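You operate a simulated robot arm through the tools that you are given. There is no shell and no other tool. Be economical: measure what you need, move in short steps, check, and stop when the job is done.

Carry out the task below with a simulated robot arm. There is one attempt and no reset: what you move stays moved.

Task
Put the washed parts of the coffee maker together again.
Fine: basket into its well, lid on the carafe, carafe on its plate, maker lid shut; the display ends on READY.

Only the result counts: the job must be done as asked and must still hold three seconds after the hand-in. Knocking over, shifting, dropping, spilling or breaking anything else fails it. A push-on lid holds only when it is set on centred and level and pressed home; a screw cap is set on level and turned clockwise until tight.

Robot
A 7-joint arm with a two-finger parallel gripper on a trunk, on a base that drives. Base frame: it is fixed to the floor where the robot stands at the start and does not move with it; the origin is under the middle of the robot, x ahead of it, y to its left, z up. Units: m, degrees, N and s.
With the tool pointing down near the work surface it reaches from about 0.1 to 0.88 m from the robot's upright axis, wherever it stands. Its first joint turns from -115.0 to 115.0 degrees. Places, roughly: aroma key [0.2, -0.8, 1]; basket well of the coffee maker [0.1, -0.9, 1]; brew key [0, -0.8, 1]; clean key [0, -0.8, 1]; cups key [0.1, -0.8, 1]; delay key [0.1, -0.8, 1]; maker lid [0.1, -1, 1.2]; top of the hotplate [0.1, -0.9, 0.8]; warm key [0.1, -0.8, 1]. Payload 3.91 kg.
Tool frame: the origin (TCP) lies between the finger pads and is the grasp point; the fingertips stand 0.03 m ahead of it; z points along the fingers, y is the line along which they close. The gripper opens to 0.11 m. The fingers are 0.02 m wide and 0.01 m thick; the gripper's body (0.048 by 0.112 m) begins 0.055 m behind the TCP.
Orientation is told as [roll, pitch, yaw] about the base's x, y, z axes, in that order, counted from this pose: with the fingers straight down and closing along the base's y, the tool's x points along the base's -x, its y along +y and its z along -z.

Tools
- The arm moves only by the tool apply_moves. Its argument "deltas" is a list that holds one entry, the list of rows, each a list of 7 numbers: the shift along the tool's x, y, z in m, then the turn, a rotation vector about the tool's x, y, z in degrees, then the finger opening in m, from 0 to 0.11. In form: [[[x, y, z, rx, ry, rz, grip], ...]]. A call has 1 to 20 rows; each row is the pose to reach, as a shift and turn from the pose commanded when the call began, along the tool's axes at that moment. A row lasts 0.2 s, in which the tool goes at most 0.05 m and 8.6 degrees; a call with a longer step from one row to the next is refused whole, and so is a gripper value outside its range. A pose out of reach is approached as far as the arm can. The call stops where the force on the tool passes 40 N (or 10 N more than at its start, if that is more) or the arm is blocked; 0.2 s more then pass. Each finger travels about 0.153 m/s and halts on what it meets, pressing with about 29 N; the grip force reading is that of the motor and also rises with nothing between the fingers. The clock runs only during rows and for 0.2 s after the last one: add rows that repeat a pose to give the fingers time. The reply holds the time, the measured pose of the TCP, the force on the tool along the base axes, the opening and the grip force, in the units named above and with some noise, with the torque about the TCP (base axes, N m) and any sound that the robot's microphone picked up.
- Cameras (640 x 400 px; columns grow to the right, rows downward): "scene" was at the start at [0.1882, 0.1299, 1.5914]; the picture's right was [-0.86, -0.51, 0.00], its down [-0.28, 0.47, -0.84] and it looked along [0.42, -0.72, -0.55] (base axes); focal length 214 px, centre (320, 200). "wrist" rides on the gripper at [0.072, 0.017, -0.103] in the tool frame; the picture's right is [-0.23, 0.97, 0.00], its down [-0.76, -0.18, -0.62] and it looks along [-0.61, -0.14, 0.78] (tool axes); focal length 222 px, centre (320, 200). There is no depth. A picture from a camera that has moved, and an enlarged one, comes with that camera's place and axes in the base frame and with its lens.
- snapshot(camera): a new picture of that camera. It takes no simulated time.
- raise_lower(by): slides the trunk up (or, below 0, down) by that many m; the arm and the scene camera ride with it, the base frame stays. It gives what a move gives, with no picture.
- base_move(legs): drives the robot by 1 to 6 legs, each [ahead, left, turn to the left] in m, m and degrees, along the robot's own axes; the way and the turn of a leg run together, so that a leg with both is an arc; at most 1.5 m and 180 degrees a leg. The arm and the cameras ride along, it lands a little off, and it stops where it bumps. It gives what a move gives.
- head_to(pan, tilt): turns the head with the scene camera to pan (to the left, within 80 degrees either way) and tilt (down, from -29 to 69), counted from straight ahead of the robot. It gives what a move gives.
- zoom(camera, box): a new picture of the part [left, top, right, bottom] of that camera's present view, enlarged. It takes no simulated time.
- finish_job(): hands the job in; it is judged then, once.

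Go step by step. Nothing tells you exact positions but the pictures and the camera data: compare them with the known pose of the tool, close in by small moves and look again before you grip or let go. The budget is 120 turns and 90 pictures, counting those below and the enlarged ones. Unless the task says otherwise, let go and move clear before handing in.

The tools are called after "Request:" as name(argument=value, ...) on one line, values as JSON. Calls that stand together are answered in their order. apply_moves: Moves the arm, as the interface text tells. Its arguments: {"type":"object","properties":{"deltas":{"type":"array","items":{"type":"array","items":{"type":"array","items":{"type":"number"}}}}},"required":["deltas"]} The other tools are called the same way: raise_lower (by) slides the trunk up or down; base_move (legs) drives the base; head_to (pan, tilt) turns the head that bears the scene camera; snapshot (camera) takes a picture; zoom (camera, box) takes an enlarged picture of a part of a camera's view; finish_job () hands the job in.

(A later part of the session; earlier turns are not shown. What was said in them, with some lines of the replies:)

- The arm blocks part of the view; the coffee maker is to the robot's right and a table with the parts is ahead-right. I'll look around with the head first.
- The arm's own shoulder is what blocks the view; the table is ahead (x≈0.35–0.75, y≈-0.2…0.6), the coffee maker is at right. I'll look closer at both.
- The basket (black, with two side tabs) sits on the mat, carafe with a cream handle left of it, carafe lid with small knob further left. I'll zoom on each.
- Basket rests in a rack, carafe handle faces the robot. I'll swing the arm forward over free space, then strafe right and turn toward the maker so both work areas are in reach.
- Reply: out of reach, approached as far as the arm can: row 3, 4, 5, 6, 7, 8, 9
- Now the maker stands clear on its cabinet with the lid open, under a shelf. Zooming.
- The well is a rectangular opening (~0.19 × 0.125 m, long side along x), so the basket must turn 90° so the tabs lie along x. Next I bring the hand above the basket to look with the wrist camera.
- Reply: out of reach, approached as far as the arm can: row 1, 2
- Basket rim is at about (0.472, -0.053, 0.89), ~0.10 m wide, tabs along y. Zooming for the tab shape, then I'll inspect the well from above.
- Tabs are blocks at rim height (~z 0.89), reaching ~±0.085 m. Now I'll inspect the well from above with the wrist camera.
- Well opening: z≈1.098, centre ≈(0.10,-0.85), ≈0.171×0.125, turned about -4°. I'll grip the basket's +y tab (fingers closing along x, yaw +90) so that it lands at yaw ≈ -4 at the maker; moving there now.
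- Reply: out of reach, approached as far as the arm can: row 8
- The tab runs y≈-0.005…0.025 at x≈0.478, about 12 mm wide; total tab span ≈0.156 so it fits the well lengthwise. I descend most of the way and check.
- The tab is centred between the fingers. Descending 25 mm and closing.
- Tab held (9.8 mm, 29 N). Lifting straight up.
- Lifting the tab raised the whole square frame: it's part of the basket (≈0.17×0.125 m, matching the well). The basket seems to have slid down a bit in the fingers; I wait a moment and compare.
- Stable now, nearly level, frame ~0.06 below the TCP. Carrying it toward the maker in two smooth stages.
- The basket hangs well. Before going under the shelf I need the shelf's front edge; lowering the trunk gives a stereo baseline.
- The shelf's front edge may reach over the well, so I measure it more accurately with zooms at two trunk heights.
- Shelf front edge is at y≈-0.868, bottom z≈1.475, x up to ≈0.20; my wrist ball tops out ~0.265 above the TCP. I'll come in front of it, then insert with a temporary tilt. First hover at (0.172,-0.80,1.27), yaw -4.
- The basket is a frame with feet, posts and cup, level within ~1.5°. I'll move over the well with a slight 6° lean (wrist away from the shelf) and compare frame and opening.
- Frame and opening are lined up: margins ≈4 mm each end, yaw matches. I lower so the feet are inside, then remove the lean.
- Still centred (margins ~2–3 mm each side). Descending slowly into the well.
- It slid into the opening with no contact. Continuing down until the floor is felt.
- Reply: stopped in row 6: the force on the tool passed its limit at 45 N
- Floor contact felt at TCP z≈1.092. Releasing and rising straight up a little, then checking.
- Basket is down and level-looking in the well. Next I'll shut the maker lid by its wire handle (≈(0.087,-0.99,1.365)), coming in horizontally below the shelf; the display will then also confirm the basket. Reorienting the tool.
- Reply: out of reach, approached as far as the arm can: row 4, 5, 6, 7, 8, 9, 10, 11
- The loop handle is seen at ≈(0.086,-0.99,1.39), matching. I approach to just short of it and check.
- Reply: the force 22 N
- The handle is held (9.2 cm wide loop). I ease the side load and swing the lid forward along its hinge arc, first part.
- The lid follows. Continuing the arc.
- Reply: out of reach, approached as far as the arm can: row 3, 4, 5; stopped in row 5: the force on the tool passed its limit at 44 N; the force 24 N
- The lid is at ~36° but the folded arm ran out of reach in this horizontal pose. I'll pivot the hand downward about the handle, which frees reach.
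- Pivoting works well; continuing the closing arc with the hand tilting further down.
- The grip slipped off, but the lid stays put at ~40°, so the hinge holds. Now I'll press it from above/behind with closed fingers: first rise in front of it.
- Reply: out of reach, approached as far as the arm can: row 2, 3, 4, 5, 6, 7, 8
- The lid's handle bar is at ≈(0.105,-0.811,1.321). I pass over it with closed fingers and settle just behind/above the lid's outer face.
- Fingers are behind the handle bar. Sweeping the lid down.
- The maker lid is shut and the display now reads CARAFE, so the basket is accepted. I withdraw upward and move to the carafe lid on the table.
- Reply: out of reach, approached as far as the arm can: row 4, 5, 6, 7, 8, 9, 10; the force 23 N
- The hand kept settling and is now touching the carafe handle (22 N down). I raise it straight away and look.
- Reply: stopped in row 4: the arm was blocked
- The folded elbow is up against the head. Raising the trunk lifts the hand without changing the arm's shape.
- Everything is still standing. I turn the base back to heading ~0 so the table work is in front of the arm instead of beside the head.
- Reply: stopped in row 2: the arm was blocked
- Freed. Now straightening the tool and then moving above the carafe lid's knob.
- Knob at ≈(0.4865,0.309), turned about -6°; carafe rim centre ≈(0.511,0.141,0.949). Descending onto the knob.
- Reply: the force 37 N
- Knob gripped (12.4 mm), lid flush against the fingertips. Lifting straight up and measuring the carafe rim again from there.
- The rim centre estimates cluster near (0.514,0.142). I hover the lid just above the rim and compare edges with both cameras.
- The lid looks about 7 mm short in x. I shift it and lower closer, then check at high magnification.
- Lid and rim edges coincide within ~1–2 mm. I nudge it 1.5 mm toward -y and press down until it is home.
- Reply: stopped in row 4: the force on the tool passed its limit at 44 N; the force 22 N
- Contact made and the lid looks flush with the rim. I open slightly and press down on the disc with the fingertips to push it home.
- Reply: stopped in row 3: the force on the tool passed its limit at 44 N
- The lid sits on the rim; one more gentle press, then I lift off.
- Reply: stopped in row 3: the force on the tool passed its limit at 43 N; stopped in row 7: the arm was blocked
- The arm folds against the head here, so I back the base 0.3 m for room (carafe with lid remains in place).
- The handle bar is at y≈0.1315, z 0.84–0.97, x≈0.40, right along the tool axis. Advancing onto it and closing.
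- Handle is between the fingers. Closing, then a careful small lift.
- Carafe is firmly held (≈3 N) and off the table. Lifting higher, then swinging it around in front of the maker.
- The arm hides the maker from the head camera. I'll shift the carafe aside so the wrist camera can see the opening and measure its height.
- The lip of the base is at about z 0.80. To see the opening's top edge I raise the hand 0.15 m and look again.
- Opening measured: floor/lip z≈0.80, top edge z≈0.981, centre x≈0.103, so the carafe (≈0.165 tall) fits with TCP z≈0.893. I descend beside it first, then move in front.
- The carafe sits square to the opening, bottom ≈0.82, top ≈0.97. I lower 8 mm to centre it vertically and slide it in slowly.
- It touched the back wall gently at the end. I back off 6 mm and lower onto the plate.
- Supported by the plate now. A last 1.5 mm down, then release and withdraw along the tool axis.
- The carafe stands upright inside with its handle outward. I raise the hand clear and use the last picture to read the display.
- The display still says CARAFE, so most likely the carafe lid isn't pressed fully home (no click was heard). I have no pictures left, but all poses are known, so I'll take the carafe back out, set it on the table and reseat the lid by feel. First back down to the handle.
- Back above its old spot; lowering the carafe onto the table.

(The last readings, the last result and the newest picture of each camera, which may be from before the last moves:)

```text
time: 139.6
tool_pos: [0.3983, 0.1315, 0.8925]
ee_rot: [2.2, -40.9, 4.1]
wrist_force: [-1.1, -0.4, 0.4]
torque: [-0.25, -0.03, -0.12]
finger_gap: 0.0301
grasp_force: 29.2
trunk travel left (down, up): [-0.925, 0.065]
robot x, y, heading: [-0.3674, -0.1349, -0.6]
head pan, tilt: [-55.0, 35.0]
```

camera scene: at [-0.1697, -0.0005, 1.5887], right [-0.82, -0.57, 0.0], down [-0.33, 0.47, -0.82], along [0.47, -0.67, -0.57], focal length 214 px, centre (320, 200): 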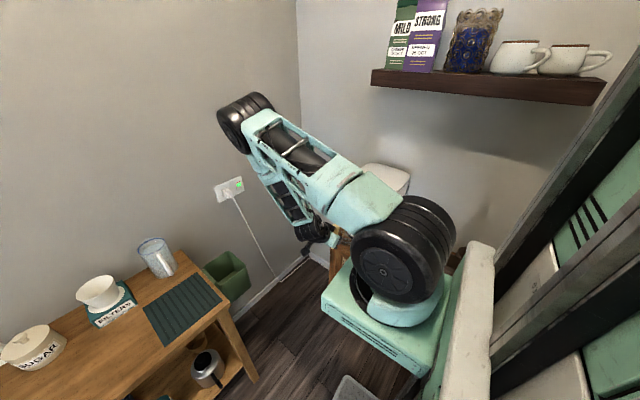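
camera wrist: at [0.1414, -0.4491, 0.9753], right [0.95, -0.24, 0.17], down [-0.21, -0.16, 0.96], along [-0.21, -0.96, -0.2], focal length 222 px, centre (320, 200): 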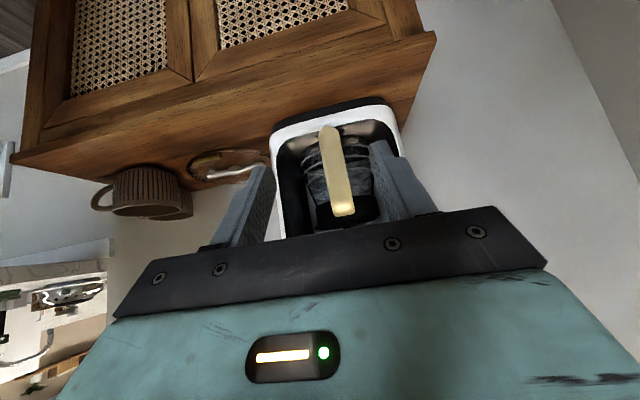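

Set down at the same spot. Releasing, retreating, then driving 0.2 m forward so the lid is in vertical reach.

Request:
apply_moves(deltas=[[[0, 0, 0, 0, 0, 0, 0.02], [0, 0, 0, 0, 0, 0, 0.05], [0, 0, 0, 0, 0, 0, 0.065], [-0.004, 0.0023, -0.04, 0, 0, 0, 0.065], [-0.008, 0.0046, -0.08, 0, 0, 0, 0.065], [-0.012, 0.0069, -0.12, 0, 0, 0, 0.065], [-0.016, 0.0092, -0.16, 0, 0, 0, 0.065], [-0.03, 0.01, -0.2, 0, 0, 0, 0.065], [-0.06, 0.01, -0.225, 0, 0, 0, 0.065]]])

Request:
base_move(legs=[[0.2, 0, 0]])

```text
time: 141.6
tool_pos: [0.2959, 0.1259, 1.1015]
ee_rot: [2.2, -40.8, 4.2]
wrist_force: [0.5, -0.1, 0.0]
torque: [0.01, -0.01, -0.01]
finger_gap: 0.0648
grasp_force: 0.0
trunk travel left (down, up): [-0.925, 0.065]
robot x, y, heading: [-0.3647, -0.1324, -0.5]
head pan, tilt: [-55.0, 35.0]
```

```text
time: 143.2
tool_pos: [0.5003, 0.1208, 1.099]
ee_rot: [2.2, -40.7, 3.8]
wrist_force: [-0.1, 0.1, -0.1]
torque: [0.0, 0.02, 0.0]
finger_gap: 0.0649
grasp_force: 0.0
trunk travel left (down, up): [-0.925, 0.065]
robot x, y, heading: [-0.1609, -0.1326, -0.8]
head pan, tilt: [-55.0, 35.0]
```

Request:
apply_moves(deltas=[[[0, 0, 0, 0, 8.1, 0, 0.065], [0, 0, 0, 0, 16.3, 0, 0.065], [0, 0, 0, 0, 24.4, 0, 0.065], [0, 0, 0, 0, 32.6, 0, 0.065], [0, 0, 0, 0, 40.7, 0, 0.065]]])

```text
time: 144.4
tool_pos: [0.501, 0.1221, 1.1005]
ee_rot: [1.7, 0.0, 5.3]
wrist_force: [-0.6, -0.4, 0.4]
torque: [-0.01, 0.0, 0.0]
finger_gap: 0.065
grasp_force: 0.0
trunk travel left (down, up): [-0.925, 0.065]
robot x, y, heading: [-0.1592, -0.1387, -0.6]
head pan, tilt: [-55.0, 35.0]
```

Request:
apply_moves(deltas=[[[-0.0097, 0.0097, 0, 0.9, 0, 4.2, 0.05], [-0.0194, 0.0193, 0, 1.7, 0, 8.3, 0.05], [-0.0194, 0.0193, 0.04, 1.7, 0, 8.3, 0.05], [-0.0194, 0.0193, 0.08, 1.7, 0, 8.3, 0.05], [-0.0194, 0.0193, 0.085, 1.7, 0, 8.3, 0.05]]])

```text
time: 145.6
tool_pos: [0.5186, 0.1445, 1.0143]
ee_rot: [-0.1, 0.0, -3.0]
wrist_force: [0.0, 0.6, -0.4]
torque: [0.0, -0.05, -0.02]
finger_gap: 0.0501
grasp_force: 0.1
trunk travel left (down, up): [-0.925, 0.065]
robot x, y, heading: [-0.1587, -0.134, -0.8]
head pan, tilt: [-55.0, 35.0]
```

Feeling for the lid's top surface with open fingers.

Request:
apply_moves(deltas=[[[0, -0.001, 0.006, 0, 0, 0, 0.045], [0, -0.001, 0.012, 0, 0, 0, 0.045], [0, -0.001, 0.016, 0, 0, 0, 0.045], [0, -0.001, 0.018, 0, 0, 0, 0.045], [0, -0.001, 0.02, 0, 0, 0, 0.045], [0, -0.001, 0.022, 0, 0, 0, 0.045], [0, -0.001, 0.024, 0, 0, 0, 0.045]]])

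```text
time: 147.2
tool_pos: [0.519, 0.144, 0.9926]
ee_rot: [0.1, 0.0, -3.0]
wrist_force: [-2.4, -1.7, 9.1]
torque: [-0.06, 0.06, 0.02]
finger_gap: 0.0451
grasp_force: 0.0
trunk travel left (down, up): [-0.925, 0.065]
robot x, y, heading: [-0.1592, -0.1323, -0.7]
head pan, tilt: [-55.0, 35.0]
```

Lid top is at the same height as before. Test: grip the knob and lift 8 mm — if the weight is just the lid's, it isn't latched.

Request:
apply_moves(deltas=[[[0, 0, -0.001, 0, 0, 0, 0.03], [0, 0, -0.001, 0, 0, 0, 0.01], [0, 0, -0.001, 0, 0, 0, 0.0], [0, 0, -0.001, 0, 0, 0, 0.0], [0, 0, -0.004, 0, 0, 0, 0.0], [0, 0, -0.007, 0, 0, 0, 0.0], [0, 0, -0.01, 0, 0, 0, 0.0], [0, 0, -0.01, 0, 0, 0, 0.0]]])

```text
time: 149.0
tool_pos: [0.5184, 0.144, 1.0012]
ee_rot: [-0.1, 0.1, -3.1]
wrist_force: [0.2, -0.3, -1.1]
torque: [-0.03, 0.01, -0.01]
finger_gap: 0.0108
grasp_force: 29.4
trunk travel left (down, up): [-0.925, 0.065]
robot x, y, heading: [-0.1575, -0.1349, -0.6]
head pan, tilt: [-55.0, 35.0]
```

Only the lid's weight came up, so it was not latched — that is the fault. I lower it again and, pressing lightly, slide in -y to find where it drops in.

Request:
apply_moves(deltas=[[[0, 0.001, 0.006, 0, 0, 0, 0.0], [0, 0.001, 0.009, 0, 0, 0, 0.0], [0, 0.001, 0.012, 0, 0, 0, 0.0], [0, -0.001, 0.012, 0, 0, 0, 0.0], [0, -0.002, 0.012, 0, 0, 0, 0.0], [0, -0.003, 0.012, 0, 0, 0, 0.0], [0, -0.004, 0.012, 0, 0, 0, 0.0], [0, -0.005, 0.012, 0, 0, 0, 0.0], [0, -0.006, 0.012, 0, 0, 0, 0.0]]])

```text
time: 151.0
tool_pos: [0.5174, 0.1389, 0.9924]
ee_rot: [0.2, -0.1, -2.9]
wrist_force: [1.2, 11.8, 35.9]
torque: [0.24, -0.05, -0.01]
finger_gap: 0.0108
grasp_force: 28.9
trunk travel left (down, up): [-0.925, 0.065]
robot x, y, heading: [-0.16, -0.1365, -0.7]
head pan, tilt: [-55.0, 35.0]
```

No drop along y. Now sliding along x under light pressure.

Request:
apply_moves(deltas=[[[0, 0, -0.004, 0, 0, 0, 0.0], [0.007, 0.002, -0.004, 0, 0, 0, 0.0], [0.007, 0.002, -0.0015, 0, 0, 0, 0.0], [0.0055, 0.002, -0.0015, 0, 0, 0, 0.0], [0.004, 0.002, -0.0015, 0, 0, 0, 0.0], [0.0025, 0.002, -0.0015, 0, 0, 0, 0.0], [0.001, 0.002, -0.0015, 0, 0, 0, 0.0], [-0.0005, 0.002, -0.0015, 0, 0, 0, 0.0], [-0.002, 0.002, -0.0015, 0, 0, 0, 0.0], [-0.0035, 0.002, -0.0015, 0, 0, 0, 0.0], [-0.005, 0.002, -0.0015, 0, 0, 0, 0.0], [-0.0065, 0.002, -0.0015, 0, 0, 0, 0.0]]])

```text
time: 153.6
tool_pos: [0.5236, 0.1396, 0.9927]
ee_rot: [0.0, 0.0, -3.1]
wrist_force: [-7.1, 0.9, 18.8]
torque: [0.08, 0.41, 0.0]
finger_gap: 0.0106
grasp_force: 28.9
trunk travel left (down, up): [-0.925, 0.065]
robot x, y, heading: [-0.1574, -0.1377, -0.5]
head pan, tilt: [-55.0, 35.0]
```

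No drop at y≈0.140. Contact torques suggest the rim centre lies slightly more toward -y/-x; next line at y≈0.137.

Request:
apply_moves(deltas=[[[0, 0, -0.003, 0, 0, 0, 0.0], [0.008, -0.0038, -0.003, 0, 0, 0, 0.0], [0.0155, -0.0038, -0.003, 0, 0, 0, 0.0], [0.0155, -0.0038, 0, 0, 0, 0, 0.0], [0.014, -0.0038, 0, 0, 0, 0, 0.0], [0.0125, -0.0038, 0, 0, 0, 0, 0.0], [0.011, -0.0038, 0, 0, 0, 0, 0.0], [0.0095, -0.0038, 0, 0, 0, 0, 0.0], [0.008, -0.0038, 0, 0, 0, 0, 0.0], [0.0065, -0.0038, 0, 0, 0, 0, 0.0], [0.005, -0.0038, 0, 0, 0, 0, 0.0], [0.0035, -0.0038, 0, 0, 0, 0, 0.0], [0.002, -0.0038, 0, 0, 0, 0, 0.0]]])

```text
time: 156.4
tool_pos: [0.5212, 0.1356, 0.9929]
ee_rot: [0.0, 0.0, -3.0]
wrist_force: [-8.4, -0.3, 20.3]
torque: [0.01, 0.28, 0.0]
finger_gap: 0.0107
grasp_force: 29.2
trunk travel left (down, up): [-0.925, 0.065]
robot x, y, heading: [-0.1558, -0.1334, -0.5]
head pan, tilt: [-55.0, 35.0]
```

No drop felt; but the lid may have latched while sliding. Lift test again.

Request:
apply_moves(deltas=[[[0, 0, -0.004, 0, 0, 0, 0.0], [0, 0, -0.008, 0, 0, 0, 0.0], [0, 0, -0.011, 0, 0, 0, 0.0], [0, 0, -0.011, 0, 0, 0, 0.0], [0, 0, -0.011, 0, 0, 0, 0.0]]])

```text
time: 157.6
tool_pos: [0.5223, 0.136, 1.0017]
ee_rot: [-0.1, 0.0, -3.0]
wrist_force: [0.9, -0.3, -1.2]
torque: [0.0, -0.01, 0.01]
finger_gap: 0.0109
grasp_force: 28.5
trunk travel left (down, up): [-0.925, 0.065]
robot x, y, heading: [-0.1593, -0.136, -0.7]
head pan, tilt: [-55.0, 35.0]
```

Still not latched. New approach: set the lid on the table, then open the fingers inside the carafe ring in two directions — this centres the ring exactly under the tool — and centre the knob the same way. First, put the lid down.

Request:
apply_moves(deltas=[[[0, 0, -0.03, 0, 0, 0, 0.0], [0, 0, -0.06, 0, 0, 0, 0.0], [0.012, 0.044, -0.06, 0, 0, 0, 0.0], [0.024, 0.088, -0.06, 0, 0, 0, 0.0], [0.036, 0.132, -0.06, 0, 0, 0, 0.0], [0.0471, 0.1748, -0.06, 0, 0, 0, 0.0], [0.0471, 0.1748, -0.02, 0, 0, 0, 0.0], [0.0471, 0.1748, 0.02, 0, 0, 0, 0.0], [0.0471, 0.1748, 0.06, 0, 0, 0, 0.0], [0.0471, 0.1748, 0.1, 0, 0, 0, 0.0], [0.0471, 0.1748, 0.13, 0, 0, 0, 0.0], [0.0471, 0.1748, 0.138, 0, 0, 0, 0.0], [0.0471, 0.1748, 0.141, 0, 0, 0, 0.0], [0.0471, 0.1748, 0.143, 0, 0, 0, 0.0]]])

```text
time: 160.6
tool_pos: [0.4682, 0.281, 0.8924]
ee_rot: [0.1, 0.0, -3.0]
wrist_force: [-0.2, -0.7, -0.2]
torque: [0.0, 0.0, 0.04]
finger_gap: 0.0108
grasp_force: 28.8
out of reach, approached as far as the arm can: row 8, 9, 10, 11, 12, 13, 14
trunk travel left (down, up): [-0.925, 0.065]
robot x, y, heading: [-0.1567, -0.135, -0.3]
head pan, tilt: [-55.0, 35.0]
```

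Slightly beyond reach that low; I lower the trunk a little instead, which sets the lid down here.

Request:
raise_lower(by=-0.034)

```text
time: 161.4
tool_pos: [0.4688, 0.2818, 0.8582]
ee_rot: [0.0, 0.1, -3.0]
wrist_force: [0.5, -0.7, -0.4]
torque: [0.02, 0.0, -0.02]
finger_gap: 0.0111
grasp_force: 29.4
trunk travel left (down, up): [-0.891, 0.099]
robot x, y, heading: [-0.1598, -0.1326, -0.8]
head pan, tilt: [-55.0, 35.0]
```

Request:
raise_lower(by=-0.005)

```text
time: 161.9
tool_pos: [0.4677, 0.2812, 0.8563]
ee_rot: [0.0, -0.1, -3.1]
wrist_force: [-4.3, -4.7, 22.3]
torque: [-0.16, 0.2, 0.02]
finger_gap: 0.0108
grasp_force: 29.0
trunk travel left (down, up): [-0.886, 0.104]
robot x, y, heading: [-0.1614, -0.1352, -0.7]
head pan, tilt: [-55.0, 35.0]
```

Lid is on the table. I release, rise, turn the tool 90° over the knob.

Request:
apply_moves(deltas=[[[0, 0, 0, 0, 0, 0, 0.03], [0, 0, -0.005, 0, 0, 0, 0.05], [0, 0, -0.03, 0, 0, 0, 0.08], [0, 0, -0.05, 0, 0, -8, 0.09], [0, 0, -0.05, 0, 0, -16, 0.09], [0, 0, -0.05, 0, 0, -24, 0.09], [0, 0, -0.05, 0, 0, -32, 0.09], [0, 0, -0.05, 0, 0, -40, 0.09], [0, 0, -0.05, 0, 0, -48, 0.09], [0, 0, -0.05, 0, 0, -56, 0.09], [0, 0, -0.05, 0, 0, -64, 0.09], [0, 0, -0.05, 0, 0, -72, 0.09], [0, 0, -0.05, 0, 0, -80, 0.09], [0, 0, -0.05, 0, 0, -88, 0.09], [0, 0, -0.05, 0, 0, -90, 0.09]]])

Request:
raise_lower(by=-0.045)

```text
time: 165.1
tool_pos: [0.4554, 0.2561, 0.8938]
ee_rot: [-1.2, 0.1, 71.8]
wrist_force: [0.6, -0.3, -0.2]
torque: [0.01, 0.0, 0.0]
finger_gap: 0.0898
grasp_force: 0.1
out of reach, approached as far as the arm can: row 12, 13, 14, 15
trunk travel left (down, up): [-0.886, 0.104]
robot x, y, heading: [-0.1587, -0.136, -0.6]
head pan, tilt: [-55.0, 35.0]
```

```text
time: 165.9
tool_pos: [0.4562, 0.2578, 0.8558]
ee_rot: [-1.2, -0.5, 71.6]
wrist_force: [-1.1, -0.5, 14.4]
torque: [0.25, 0.62, 0.01]
finger_gap: 0.0899
grasp_force: 0.1
trunk travel left (down, up): [-0.842, 0.148]
robot x, y, heading: [-0.1566, -0.1397, -1.0]
head pan, tilt: [-55.0, 35.0]
stopped: the force on the tool passed its limit at 55 N (the readings are from after the stop); the commanded pose is now the measured one
```

The reach limit shifted the hand. I rise and drive 0.1 m closer before continuing.

Request:
apply_moves(deltas=[[[0, 0, -0.03, 0, 0, 0, 0.09], [0, 0, -0.07, 0, 0, 0, 0.09], [0, 0, -0.11, 0, 0, 0, 0.09]]])

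Request:
base_move(legs=[[0.1, 0, 0]])

```text
time: 166.7
tool_pos: [0.4534, 0.2593, 0.9644]
ee_rot: [-1.1, -0.2, 71.5]
wrist_force: [0.4, 0.9, 0.4]
torque: [-0.02, 0.01, -0.01]
finger_gap: 0.0902
grasp_force: 0.1
trunk travel left (down, up): [-0.842, 0.148]
robot x, y, heading: [-0.1597, -0.1354, -0.7]
head pan, tilt: [-55.0, 35.0]
```

```text
time: 167.9
tool_pos: [0.551, 0.2566, 0.9646]
ee_rot: [-1.0, -0.2, 71.8]
wrist_force: [-0.1, 0.5, -0.3]
torque: [-0.01, -0.05, 0.03]
finger_gap: 0.09
grasp_force: 0.0
trunk travel left (down, up): [-0.842, 0.148]
robot x, y, heading: [-0.061, -0.1327, -0.5]
head pan, tilt: [-55.0, 35.0]
```

Request:
apply_moves(deltas=[[[0.001, 0.03, 0, -0.5, 0, -5, 0.09], [0.002, 0.06, 0, -1, 0, -10, 0.09], [0.0031, 0.0864, 0, -1, 0, -15.2, 0.09], [0.0031, 0.0864, 0.03, -1, 0, -15.2, 0.09], [0.0031, 0.0864, 0.07, -1, 0, -15.2, 0.09], [0.0031, 0.0864, 0.095, -1, 0, -15.2, 0.09]]])

```text
time: 169.3
tool_pos: [0.4702, 0.2813, 0.8668]
ee_rot: [-0.2, -0.1, 86.9]
wrist_force: [0.3, 0.0, -0.1]
torque: [0.01, 0.02, -0.02]
finger_gap: 0.0901
grasp_force: 0.0
trunk travel left (down, up): [-0.842, 0.148]
robot x, y, heading: [-0.0662, -0.1338, -0.8]
head pan, tilt: [-55.0, 35.0]
```

Request:
apply_moves(deltas=[[[0, 0, 0.005, 0, 0, 0, 0.09], [0, 0, 0.0085, 0, 0, 0, 0.09], [0, 0, 0.0085, 0, 0, 0, 0.06], [0, 0, 0.0085, 0, 0, 0, 0.03], [0, 0, 0.0085, 0, 0, 0, 0.0], [0, 0, 0.0085, 0, 0, 0, 0.0], [0, 0, 0.0085, 0, 0, 0, 0.0]]])

```text
time: 170.9
tool_pos: [0.4717, 0.2808, 0.8592]
ee_rot: [-0.1, -0.1, 86.9]
wrist_force: [-0.2, 0.0, 0.6]
torque: [0.04, -0.02, 0.03]
finger_gap: 0.0428
grasp_force: 28.6
trunk travel left (down, up): [-0.842, 0.148]
robot x, y, heading: [-0.0573, -0.136, -0.8]
head pan, tilt: [-55.0, 35.0]
```

Knob centred lengthwise (42.8 mm). Now, with the tool at yaw 87, I go into the carafe ring with closed fingers and open them to centre the ring along x.

Request:
apply_moves(deltas=[[[0, 0, 0, 0, 0, 0, 0.06], [0, 0, -0.03, 0, 0, 0, 0.06], [0, 0, -0.07, 0, 0, 0, 0.03], [0, 0, -0.11, 0, 0, 0, 0.0], [0, 0, -0.15, 0, 0, 0, 0.0], [0.0353, -0.0141, -0.15, 0, 0, 0, 0.0], [0.0706, -0.0282, -0.15, 0, 0, 0, 0.0], [0.106, -0.0423, -0.15, 0, 0, 0, 0.0], [0.1413, -0.0564, -0.15, 0, 0, 0, 0.0], [0.1413, -0.0564, -0.13, 0, 0, 0, 0.0], [0.1413, -0.0564, -0.115, 0, 0, 0, 0.0], [0.1413, -0.0564, -0.103, 0, 0, 0, 0.0]]])

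Request:
apply_moves(deltas=[[[0, 0, 0, 0, 0, 0, 0.03], [0, 0, 0, 0, 0, 0, 0.06], [0, 0, 0, 0, 0, 0, 0.09], [0, 0, 0, 0, 0, 0, 0.11], [0, 0, 0, 0, 0, 0, 0.11], [0, 0, 0, 0, 0, 0, 0.11]]])

```text
time: 173.2
tool_pos: [0.521, 0.1405, 0.9863]
ee_rot: [-0.6, -0.4, 86.9]
wrist_force: [-1.6, -1.4, 18.9]
torque: [-0.2, 0.09, 0.01]
finger_gap: 0.0
grasp_force: 28.7
trunk travel left (down, up): [-0.842, 0.148]
robot x, y, heading: [-0.0629, -0.1375, -0.7]
head pan, tilt: [-55.0, 35.0]
stopped in row 11: the force on the tool passed its limit at 57 N (the readings are from after the stop); the commanded pose is now the measured one
```

```text
time: 174.1
tool_pos: [0.5225, 0.1415, 0.9868]
ee_rot: [-0.7, -0.5, 86.8]
wrist_force: [2.1, -1.5, 14.3]
torque: [-0.12, 0.74, 0.02]
finger_gap: 0.109
grasp_force: 0.1
trunk travel left (down, up): [-0.842, 0.148]
robot x, y, heading: [-0.0608, -0.134, -0.7]
head pan, tilt: [-55.0, 35.0]
stopped in row 4: the force on the tool passed its limit at 49 N (the readings are from after the stop); the commanded pose is now the measured one
```

The ring is solid to the touch (tips rest at z≈0.956), so the lid must simply be very well centred when pressed. I'll instead push the ring with the two open fingers as a fork, from the handle side, to put its centre at a known point. First rise and back off slightly.

Request:
apply_moves(deltas=[[[0, 0, -0.03, 0.7, 0, 4, 0.1], [0, 0, -0.06, 0.7, 0, 12, 0.08], [0.0, 0, -0.08, 0.7, 0, 20, 0.07], [0.0, 0, -0.08, 0.7, 0, 28, 0.07], [0, 0, -0.08, 0.7, 0, 36, 0.07], [0, 0, -0.08, 0.7, 0, 44, 0.07], [0, 0, -0.08, 0.7, 0, 52, 0.07], [0, 0, -0.08, 0.7, 0, 60, 0.07], [0, 0, -0.08, 0.7, 0, 68, 0.07], [0, 0, -0.08, 0.7, 0, 76, 0.07], [0, 0, -0.08, 0.7, 0, 82.8, 0.07]]])

Request:
base_move(legs=[[-0.08, 0, 0]])

```text
time: 176.5
tool_pos: [0.5228, 0.1399, 1.0663]
ee_rot: [-0.2, -1.0, 3.8]
wrist_force: [0.0, -0.1, 0.4]
torque: [-0.03, -0.02, 0.0]
finger_gap: 0.0699
grasp_force: 0.0
trunk travel left (down, up): [-0.842, 0.148]
robot x, y, heading: [-0.061, -0.1389, -0.7]
head pan, tilt: [-55.0, 35.0]
```

```text
time: 177.5
tool_pos: [0.4449, 0.1397, 1.0651]
ee_rot: [-0.3, -0.9, 4.0]
wrist_force: [-0.3, -0.9, -0.7]
torque: [0.02, 0.0, 0.01]
finger_gap: 0.0695
grasp_force: 0.0
trunk travel left (down, up): [-0.842, 0.148]
robot x, y, heading: [-0.1406, -0.1332, -0.8]
head pan, tilt: [-55.0, 35.0]
```

Request:
apply_moves(deltas=[[[0.0133, -0.0038, 0.02, 0, 0.9, 0, 0.07], [0.0133, -0.0038, 0.06, 0, 0.9, 0, 0.07], [0.0133, -0.0038, 0.1, 0, 0.9, 0, 0.07], [0.0033, -0.0038, 0.1, 0, 0.9, 0, 0.07], [-0.0047, -0.0038, 0.1, 0, 0.9, 0, 0.07], [-0.0097, -0.0038, 0.1, 0, 0.9, 0, 0.07], [-0.0137, -0.0038, 0.1, 0, 0.9, 0, 0.07], [-0.0177, -0.0038, 0.1, 0, 0.9, 0, 0.07], [-0.0212, -0.0038, 0.1, 0, 0.9, 0, 0.07], [-0.0247, -0.0038, 0.1, 0, 0.9, 0, 0.07], [-0.0247, -0.0038, 0.1, 0, 0.9, 0, 0.07]]])

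```text
time: 178.3
tool_pos: [0.4342, 0.137, 0.9857]
ee_rot: [0.0, -0.3, 3.9]
wrist_force: [-1.3, -1.2, 9.3]
torque: [0.31, 0.12, 0.15]
finger_gap: 0.0692
grasp_force: 0.1
trunk travel left (down, up): [-0.842, 0.148]
robot x, y, heading: [-0.1391, -0.1337, -0.6]
head pan, tilt: [-55.0, 35.0]
stopped in row 3: the force on the tool passed its limit at 88 N (the readings are from after the stop); the commanded pose is now the measured one
```

The numbers fit: the earlier opening stroke dragged the carafe to about x≈0.48. I re-enter further back with the fork straddling the handle and push the ring to a known place.

Request:
apply_moves(deltas=[[[0, 0, -0.03, 0, 0, 0, 0.07], [0.02, 0, -0.035, 0, 0, 0, 0.07], [0.045, 0, -0.035, 0, 0, 0, 0.07], [0.045, 0, 0, 0, 0, 0, 0.07], [0.045, 0, 0.02, 0, 0, 0, 0.07], [0.045, 0, 0.028, 0, 0, 0, 0.07]]])

Request:
apply_moves(deltas=[[[-0.006, 0, 0, 0, 0, 0, 0.07], [-0.012, 0, 0, 0, 0, 0, 0.07], [-0.018, 0, 0, 0, 0, 0, 0.07], [-0.024, 0, 0, 0, 0, 0, 0.07], [-0.03, 0, 0, 0, 0, 0, 0.07], [-0.036, 0, 0, 0, 0, 0, 0.07], [-0.042, 0, 0, 0, 0, 0, 0.07], [-0.048, 0, 0, 0, 0, 0, 0.07], [-0.054, 0, 0, 0, 0, 0, 0.07], [-0.06, 0, 0, 0, 0, 0, 0.07], [-0.0665, 0, 0, 0, 0, 0, 0.07], [-0.0665, 0, 0, 0, 0, 0, 0.07]]])

```text
time: 179.7
tool_pos: [0.3872, 0.1329, 0.9561]
ee_rot: [0.0, -0.2, 4.0]
wrist_force: [-0.1, 0.7, -0.1]
torque: [-0.02, 0.02, -0.02]
finger_gap: 0.0698
grasp_force: 0.1
trunk travel left (down, up): [-0.842, 0.148]
robot x, y, heading: [-0.135, -0.1363, -0.2]
head pan, tilt: [-55.0, 35.0]
```

```text
time: 182.3
tool_pos: [0.4557, 0.1388, 0.9578]
ee_rot: [-0.1, -0.3, 4.0]
wrist_force: [0.0, 0.7, 0.9]
torque: [-0.03, 0.04, 0.04]
finger_gap: 0.0702
grasp_force: 0.3
trunk travel left (down, up): [-0.842, 0.148]
robot x, y, heading: [-0.1361, -0.1344, -0.8]
head pan, tilt: [-55.0, 35.0]
```

Request:
apply_moves(deltas=[[[-0.004, 0, 0, 0, 0, 0, 0.07], [-0.008, 0, 0, 0, 0, 0, 0.07], [-0.012, 0, 0, 0, 0, 0, 0.07]]])

```text
time: 183.1
tool_pos: [0.4676, 0.1384, 0.9574]
ee_rot: [-0.1, -0.3, 4.0]
wrist_force: [-0.9, 0.0, 0.8]
torque: [-0.01, 0.04, 0.0]
finger_gap: 0.0703
grasp_force: 0.4
trunk travel left (down, up): [-0.842, 0.148]
robot x, y, heading: [-0.1429, -0.1342, -0.7]
head pan, tilt: [-55.0, 35.0]
```

The fork is in contact (small load), so the ring centre is now at ≈(0.522,0.1424). Fetching the lid again.

Request:
apply_moves(deltas=[[[0.004, 0, -0.03, 0, 0, 0, 0.07], [0.004, 0, -0.065, 0, 0, 0, 0.05], [-0.001, 0.04, -0.065, 0, 0, 2, 0.045], [-0.006, 0.08, -0.065, 0, 0, 4, 0.045], [-0.01, 0.12, -0.065, 0, 0, 7, 0.045], [-0.0133, 0.1418, -0.065, 0, 0, 7, 0.045], [-0.0133, 0.1418, -0.02, 0, 0, 7, 0.045], [-0.0133, 0.1418, 0.025, 0, 0, 7, 0.045], [-0.0133, 0.1418, 0.06, 0, 0, 7, 0.045], [-0.0133, 0.1418, 0.085, 0, 0, 7, 0.045], [-0.0133, 0.1418, 0.097, 0, 0, 7, 0.045]]])

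```text
time: 185.5
tool_pos: [0.4708, 0.2817, 0.8576]
ee_rot: [-0.1, -0.2, -3.0]
wrist_force: [0.8, -0.3, 0.2]
torque: [-0.01, 0.0, -0.02]
finger_gap: 0.0449
grasp_force: 0.0
trunk travel left (down, up): [-0.842, 0.148]
robot x, y, heading: [-0.1394, -0.1362, -0.7]
head pan, tilt: [-55.0, 35.0]
```

Request:
apply_moves(deltas=[[[0, 0, 0.002, 0, 0, 0, 0.045], [0, 0, 0.002, 0, 0, 0, 0.02], [0, 0, 0.002, 0, 0, 0, 0.0], [0, 0, 0.002, 0, 0, 0, 0.0], [0, 0, 0.002, 0, 0, 0, 0.0], [0, 0, -0.03, 0, 0, 0, 0.0], [0, 0, -0.07, 0, 0, 0, 0.0], [0, 0, -0.11, 0, 0, 0, 0.0], [0, 0, -0.15, 0, 0, 0, 0.0], [-0.005, -0.035, -0.155, 0, 0, 0, 0.0], [-0.015, -0.075, -0.155, 0, 0, 0, 0.0], [-0.03, -0.11, -0.155, 0, 0, 0, 0.0], [-0.0438, -0.1364, -0.155, 0, 0, 0, 0.0], [-0.0438, -0.1364, -0.155, 0, 0, 0, 0.0]]])

```text
time: 188.5
tool_pos: [0.5093, 0.1425, 1.0135]
ee_rot: [0.0, -0.4, -2.9]
wrist_force: [0.0, 0.4, -0.2]
torque: [-0.01, 0.0, 0.0]
finger_gap: 0.011
grasp_force: 28.8
trunk travel left (down, up): [-0.842, 0.148]
robot x, y, heading: [-0.1384, -0.1366, -0.6]
head pan, tilt: [-55.0, 35.0]
```

Request:
apply_moves(deltas=[[[-0.0127, 0.0006, 0, 0, 0.4, 0, 0.0], [-0.0127, 0.0006, 0.01, 0, 0.4, 0, 0.0], [-0.0127, 0.0006, 0.016, 0, 0.4, 0, 0.0], [-0.0127, 0.0006, 0.018, 0, 0.4, 0, 0.0], [-0.0127, 0.0006, 0.02, 0, 0.4, 0, 0.0], [-0.0127, 0.0006, 0.022, 0, 0.4, 0, 0.0], [-0.0127, 0.0006, 0.024, 0, 0.4, 0, 0.0], [-0.0127, 0.0006, 0.026, 0, 0.4, 0, 0.0], [-0.0127, 0.0006, 0.028, 0, 0.4, 0, 0.0], [-0.0127, 0.0006, 0.03, 0, 0.4, 0, 0.0]]])

```text
time: 190.4
tool_pos: [0.5208, 0.1436, 0.9932]
ee_rot: [0.3, -0.3, -3.1]
wrist_force: [-1.7, -1.7, 15.1]
torque: [-0.09, 0.29, 0.03]
finger_gap: 0.0108
grasp_force: 28.6
trunk travel left (down, up): [-0.842, 0.148]
robot x, y, heading: [-0.1366, -0.1333, -0.5]
head pan, tilt: [-55.0, 35.0]
heard: snap
stopped in row 9: the force on the tool passed its limit at 43 N (the readings are from after the stop); the commanded pose is now the measured one
```

"Snap" — the lid is home. I release, rise (trunk back up) and back the base to the carrying position.

Request:
apply_moves(deltas=[[[0, 0, 0, 0, 0, 0, 0.02], [0, 0, 0, 0, 0, 0, 0.035], [0, 0, -0.01, 0, 0, 0, 0.035], [0, 0, -0.035, 0, 0, 0, 0.04]]])

Request:
raise_lower(by=0.083)

Request:
base_move(legs=[[-0.226, 0, 0]])

```text
time: 191.4
tool_pos: [0.5197, 0.1428, 1.0261]
ee_rot: [0.0, 0.0, -3.1]
wrist_force: [0.0, -0.3, -0.6]
torque: [0.0, -0.02, 0.01]
finger_gap: 0.0399
grasp_force: 0.1
trunk travel left (down, up): [-0.842, 0.148]
robot x, y, heading: [-0.139, -0.1363, -0.7]
head pan, tilt: [-55.0, 35.0]
```

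```text
time: 192.6
tool_pos: [0.5195, 0.1436, 1.1097]
ee_rot: [-0.1, 0.0, -3.1]
wrist_force: [0.6, -0.8, -0.4]
torque: [-0.04, -0.01, 0.02]
finger_gap: 0.0399
grasp_force: 0.0
trunk travel left (down, up): [-0.925, 0.065]
robot x, y, heading: [-0.1415, -0.1309, -0.6]
head pan, tilt: [-55.0, 35.0]
```

```text
time: 194.3
tool_pos: [0.2981, 0.1461, 1.1103]
ee_rot: [0.0, 0.1, -3.1]
wrist_force: [-0.2, -0.9, -1.4]
torque: [-0.06, -0.02, 0.02]
finger_gap: 0.04
grasp_force: 0.1
trunk travel left (down, up): [-0.925, 0.065]
robot x, y, heading: [-0.3618, -0.1326, -0.6]
head pan, tilt: [-55.0, 35.0]
```

Request:
apply_moves(deltas=[[[0.0133, -0.0138, 0.025, 0, 0, -4, 0.06], [0.0266, -0.0275, 0.05, 0, 0, -7.5, 0.09]]])

Request:
apply_moves(deltas=[[[0, 0, 0, 0, -8.2, 0, 0.1], [0, 0, 0, 0, -16.4, 0, 0.105], [0, 0, 0, 0, -24.6, 0, 0.105], [0, 0, 0, 0, -32.8, 0, 0.105], [0, 0, 0, 0, -41, 0, 0.105]]])

```text
time: 194.9
tool_pos: [0.2708, 0.1208, 1.0579]
ee_rot: [0.1, -0.1, 4.5]
wrist_force: [0.0, -0.2, -0.4]
torque: [0.02, 0.02, -0.01]
finger_gap: 0.0901
grasp_force: 0.0
trunk travel left (down, up): [-0.925, 0.065]
robot x, y, heading: [-0.3595, -0.1333, -0.7]
head pan, tilt: [-55.0, 35.0]
```

```text
time: 196.1
tool_pos: [0.2712, 0.1201, 1.061]
ee_rot: [0.1, -41.1, 4.4]
wrist_force: [0.5, -0.7, -0.1]
torque: [-0.02, -0.03, 0.02]
finger_gap: 0.1051
grasp_force: 0.2
trunk travel left (down, up): [-0.925, 0.065]
robot x, y, heading: [-0.3592, -0.1339, -0.5]
head pan, tilt: [-55.0, 35.0]
```

Advancing onto the handle with a wide opening, then closing.

Request:
apply_moves(deltas=[[[0.002, 0.0005, 0.035, 0, 0, 0, 0.105], [0.004, 0.001, 0.07, 0, 0, 0, 0.105], [0.006, 0.0014, 0.105, 0, 0, 0, 0.105], [0.008, 0.0018, 0.14, 0, 0, 0, 0.105], [0.01, 0.0022, 0.17, 0, 0, 0, 0.105], [0.0118, 0.0025, 0.192, 0, 0, 0, 0.105], [0.0129, 0.0028, 0.212, 0, 0, 0, 0.105]]])

Request:
apply_moves(deltas=[[[0, 0, 0, 0, 0, 0, 0.08], [0, 0, 0, 0, 0, 0, 0.06], [0, 0, 0, 0, 0, 0, 0.045], [0, 0, 0, 0, 0, 0, 0.03], [0, 0, 0, 0, 0, 0, 0.015], [0, 0, 0, 0, 0, 0, 0.0], [0, 0, 0, 0, 0, 0, 0.0], [0, 0, 0, 0, 0, 0, 0.0]]])

```text
time: 197.7
tool_pos: [0.4, 0.132, 0.8931]
ee_rot: [0.1, -41.1, 4.4]
wrist_force: [-0.1, 0.1, -0.1]
torque: [0.02, -0.01, 0.02]
finger_gap: 0.1051
grasp_force: 0.0
trunk travel left (down, up): [-0.925, 0.065]
robot x, y, heading: [-0.3604, -0.1342, -0.7]
head pan, tilt: [-55.0, 35.0]
```

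```text
time: 199.5
tool_pos: [0.3993, 0.1325, 0.8931]
ee_rot: [-0.1, -41.1, 4.4]
wrist_force: [-0.6, -1.9, 1.0]
torque: [-0.34, -0.02, -0.18]
finger_gap: 0.0301
grasp_force: 29.0
trunk travel left (down, up): [-0.925, 0.065]
robot x, y, heading: [-0.3631, -0.1305, -0.6]
head pan, tilt: [-55.0, 35.0]
```

Gripped exactly as before (30.1 mm). Lifting and swinging to the maker.

Request:
apply_moves(deltas=[[[-0.0066, 0, -0.0075, 0, 0, 0, 0], [-0.0197, 0, -0.0226, 0, 0, 0, 0], [-0.0328, 0, -0.0377, 0, 0, 0, 0], [-0.0459, 0, -0.0528, 0, 0, 0, 0], [-0.059, 0, -0.0679, 0, 0, 0, 0], [-0.059, 0, -0.0679, 0, 0, 0, 0]]])

Request:
apply_moves(deltas=[[[0.0134, -0.035, -0.0116, 3.64, 0, 4.18, 0], [0.0267, -0.07, -0.0232, 7.28, 0, 8.37, 0], [0.0401, -0.105, -0.0349, 10.92, 0, 12.55, 0], [0.0535, -0.14, -0.0465, 14.56, 0, 16.73, 0], [0.0669, -0.1749, -0.0581, 18.19, 0, 20.92, 0], [0.0802, -0.2099, -0.0697, 21.83, 0, 25.1, 0], [0.0936, -0.2449, -0.0814, 25.47, 0, 29.28, 0], [0.107, -0.2799, -0.093, 29.11, 0, 33.47, 0], [0.1204, -0.3149, -0.1046, 32.75, 0, 37.65, 0], [0.1337, -0.3499, -0.1162, 36.39, 0, 41.83, 0], [0.1471, -0.3849, -0.1278, 40.03, 0, 46.02, 0], [0.1605, -0.4199, -0.1395, 43.67, 0, 50.2, 0], [0.1738, -0.4549, -0.1511, 47.31, 0, 54.38, 0], [0.1872, -0.4898, -0.1627, 50.94, 0, 58.57, 0], [0.2006, -0.5248, -0.1743, 54.58, 0, 62.75, 0], [0.214, -0.5598, -0.186, 58.22, 0, 66.93, 0], [0.2273, -0.5948, -0.1976, 61.86, 0, 71.12, 0], [0.2407, -0.6298, -0.2092, 65.5, 0, 75.3, 0]]])

```text
time: 200.9
tool_pos: [0.4004, 0.1323, 0.9833]
ee_rot: [0.0, -41.0, 4.4]
wrist_force: [0.4, 0.1, -3.0]
torque: [-0.02, 0.4, -0.01]
finger_gap: 0.0299
grasp_force: 29.3
trunk travel left (down, up): [-0.925, 0.065]
robot x, y, heading: [-0.3621, -0.131, -0.4]
head pan, tilt: [-55.0, 35.0]
```

```text
time: 204.7
tool_pos: [0.1298, -0.5194, 0.9799]
ee_rot: [0.0, -41.0, -95.4]
wrist_force: [-0.4, 1.5, -4.0]
torque: [0.35, -0.02, -0.03]
finger_gap: 0.0295
grasp_force: 28.9
trunk travel left (down, up): [-0.925, 0.065]
robot x, y, heading: [-0.3565, -0.1346, -0.5]
head pan, tilt: [-55.0, 35.0]
```

Lowering in front of the opening and sliding the carafe in along the same line.

Request:
apply_moves(deltas=[[[0.02, 0, 0.023, 0, 0, 0, 0], [0.04, 0, 0.046, 0, 0, 0, 0], [0.06, 0, 0.069, 0, 0, 0, 0], [0.0371, -0.0001, 0.0889, 0, 0, 0, 0], [0.0141, -0.0002, 0.1089, 0, 0, 0, 0], [0.0026, -0.0003, 0.1188, 0, 0, 0, 0], [-0.0088, -0.0003, 0.1288, 0, 0, 0, 0], [-0.0203, -0.0004, 0.1388, 0, 0, 0, 0], [-0.0318, -0.0005, 0.1487, 0, 0, 0, 0], [-0.0432, -0.0005, 0.1587, 0, 0, 0, 0], [-0.0547, -0.0006, 0.1687, 0, 0, 0, 0], [-0.0662, -0.0006, 0.1787, 0, 0, 0, 0], [-0.0776, -0.0007, 0.1886, 0, 0, 0, 0], [-0.0891, -0.0008, 0.1986, 0, 0, 0, 0], [-0.1006, -0.0008, 0.2086, 0, 0, 0, 0], [-0.1006, -0.0008, 0.2086, 0, 0, 0, 0]]])

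```text
time: 208.1
tool_pos: [0.1106, -0.7312, 0.8886]
ee_rot: [0.0, -40.9, -95.4]
wrist_force: [0.4, 6.3, -1.3]
torque: [0.49, -0.04, -0.09]
finger_gap: 0.0298
grasp_force: 28.7
trunk travel left (down, up): [-0.925, 0.065]
robot x, y, heading: [-0.3581, -0.1343, -0.8]
head pan, tilt: [-55.0, 35.0]
```

It just touches the back wall, as the geometry predicts for full depth. Backing off ~2 mm and lowering onto the plate.

Request:
apply_moves(deltas=[[[0.0015, 0, -0.0013, 0, 0, 0, 0], [0.0041, 0, 0.0017, 0, 0, 0, 0], [0.0067, 0, 0.0047, 0, 0, 0, 0], [0.0087, 0, 0.007, 0, 0, 0, 0], [0.01, 0, 0.0085, 0, 0, 0, 0], [0.0107, 0, 0.0092, 0, 0, 0, 0]]])

```text
time: 209.5
tool_pos: [0.1113, -0.73, 0.8772]
ee_rot: [0.2, -41.1, -95.3]
wrist_force: [0.2, 4.2, 15.8]
torque: [-0.61, 0.25, -0.02]
finger_gap: 0.029
grasp_force: 29.3
trunk travel left (down, up): [-0.925, 0.065]
robot x, y, heading: [-0.3593, -0.1334, -0.7]
head pan, tilt: [-55.0, 35.0]
```

Resting on the plate. Releasing and withdrawing.

Request:
apply_moves(deltas=[[[0, 0, 0, 0, 0, 0, 0.0], [0, 0, 0, 0, 0, 0, 0.02], [0, 0, 0, 0, 0, 0, 0.04], [0, 0, 0, 0, 0, 0, 0.06], [0, 0, 0, 0, 0, 0, 0.065], [0, 0, -0.02, 0, 0, 0, 0.065], [0, 0, -0.05, 0, 0, 0, 0.065], [0, 0, -0.08, 0, 0, 0, 0.065], [0.02, 0, -0.11, 0, 0, 0, 0.065], [0.05, 0, -0.14, 0, 0, 0, 0.065]]])

```text
time: 211.7
tool_pos: [0.1213, -0.6015, 0.9479]
ee_rot: [0.0, -41.1, -95.4]
wrist_force: [-0.2, -0.5, 0.3]
torque: [0.03, 0.01, -0.03]
finger_gap: 0.0651
grasp_force: 0.1
trunk travel left (down, up): [-0.925, 0.065]
robot x, y, heading: [-0.3612, -0.1343, -0.5]
head pan, tilt: [-55.0, 35.0]
```

The lid snapped home and the carafe is back on its plate, with the hand clear. I have no pictures left to check the display, so I'm handing in.

Request:
finish_job()

```text
The job is handed in.
```

I put the coffee maker back together and handed it in, but I couldn't confirm that the display ends on READY.

- **Basket:** it is in its well. After I shut the maker lid the display changed from LID to CARAFE, so the maker appears to have accepted it.
- **Carafe lid:** my first attempt did not seat it, and the display still read CARAFE with the carafe in place. I took the carafe out, re-centred the lid and pressed until it snapped home.
- **Carafe:** it is back on its plate, almost touching the back wall. I placed it by feel, because I had used all my pictures.
- **Possible fault:** I did knock the carafe about 4 cm along the table while reseating the lid. It stayed upright and I pushed it back before lifting it.
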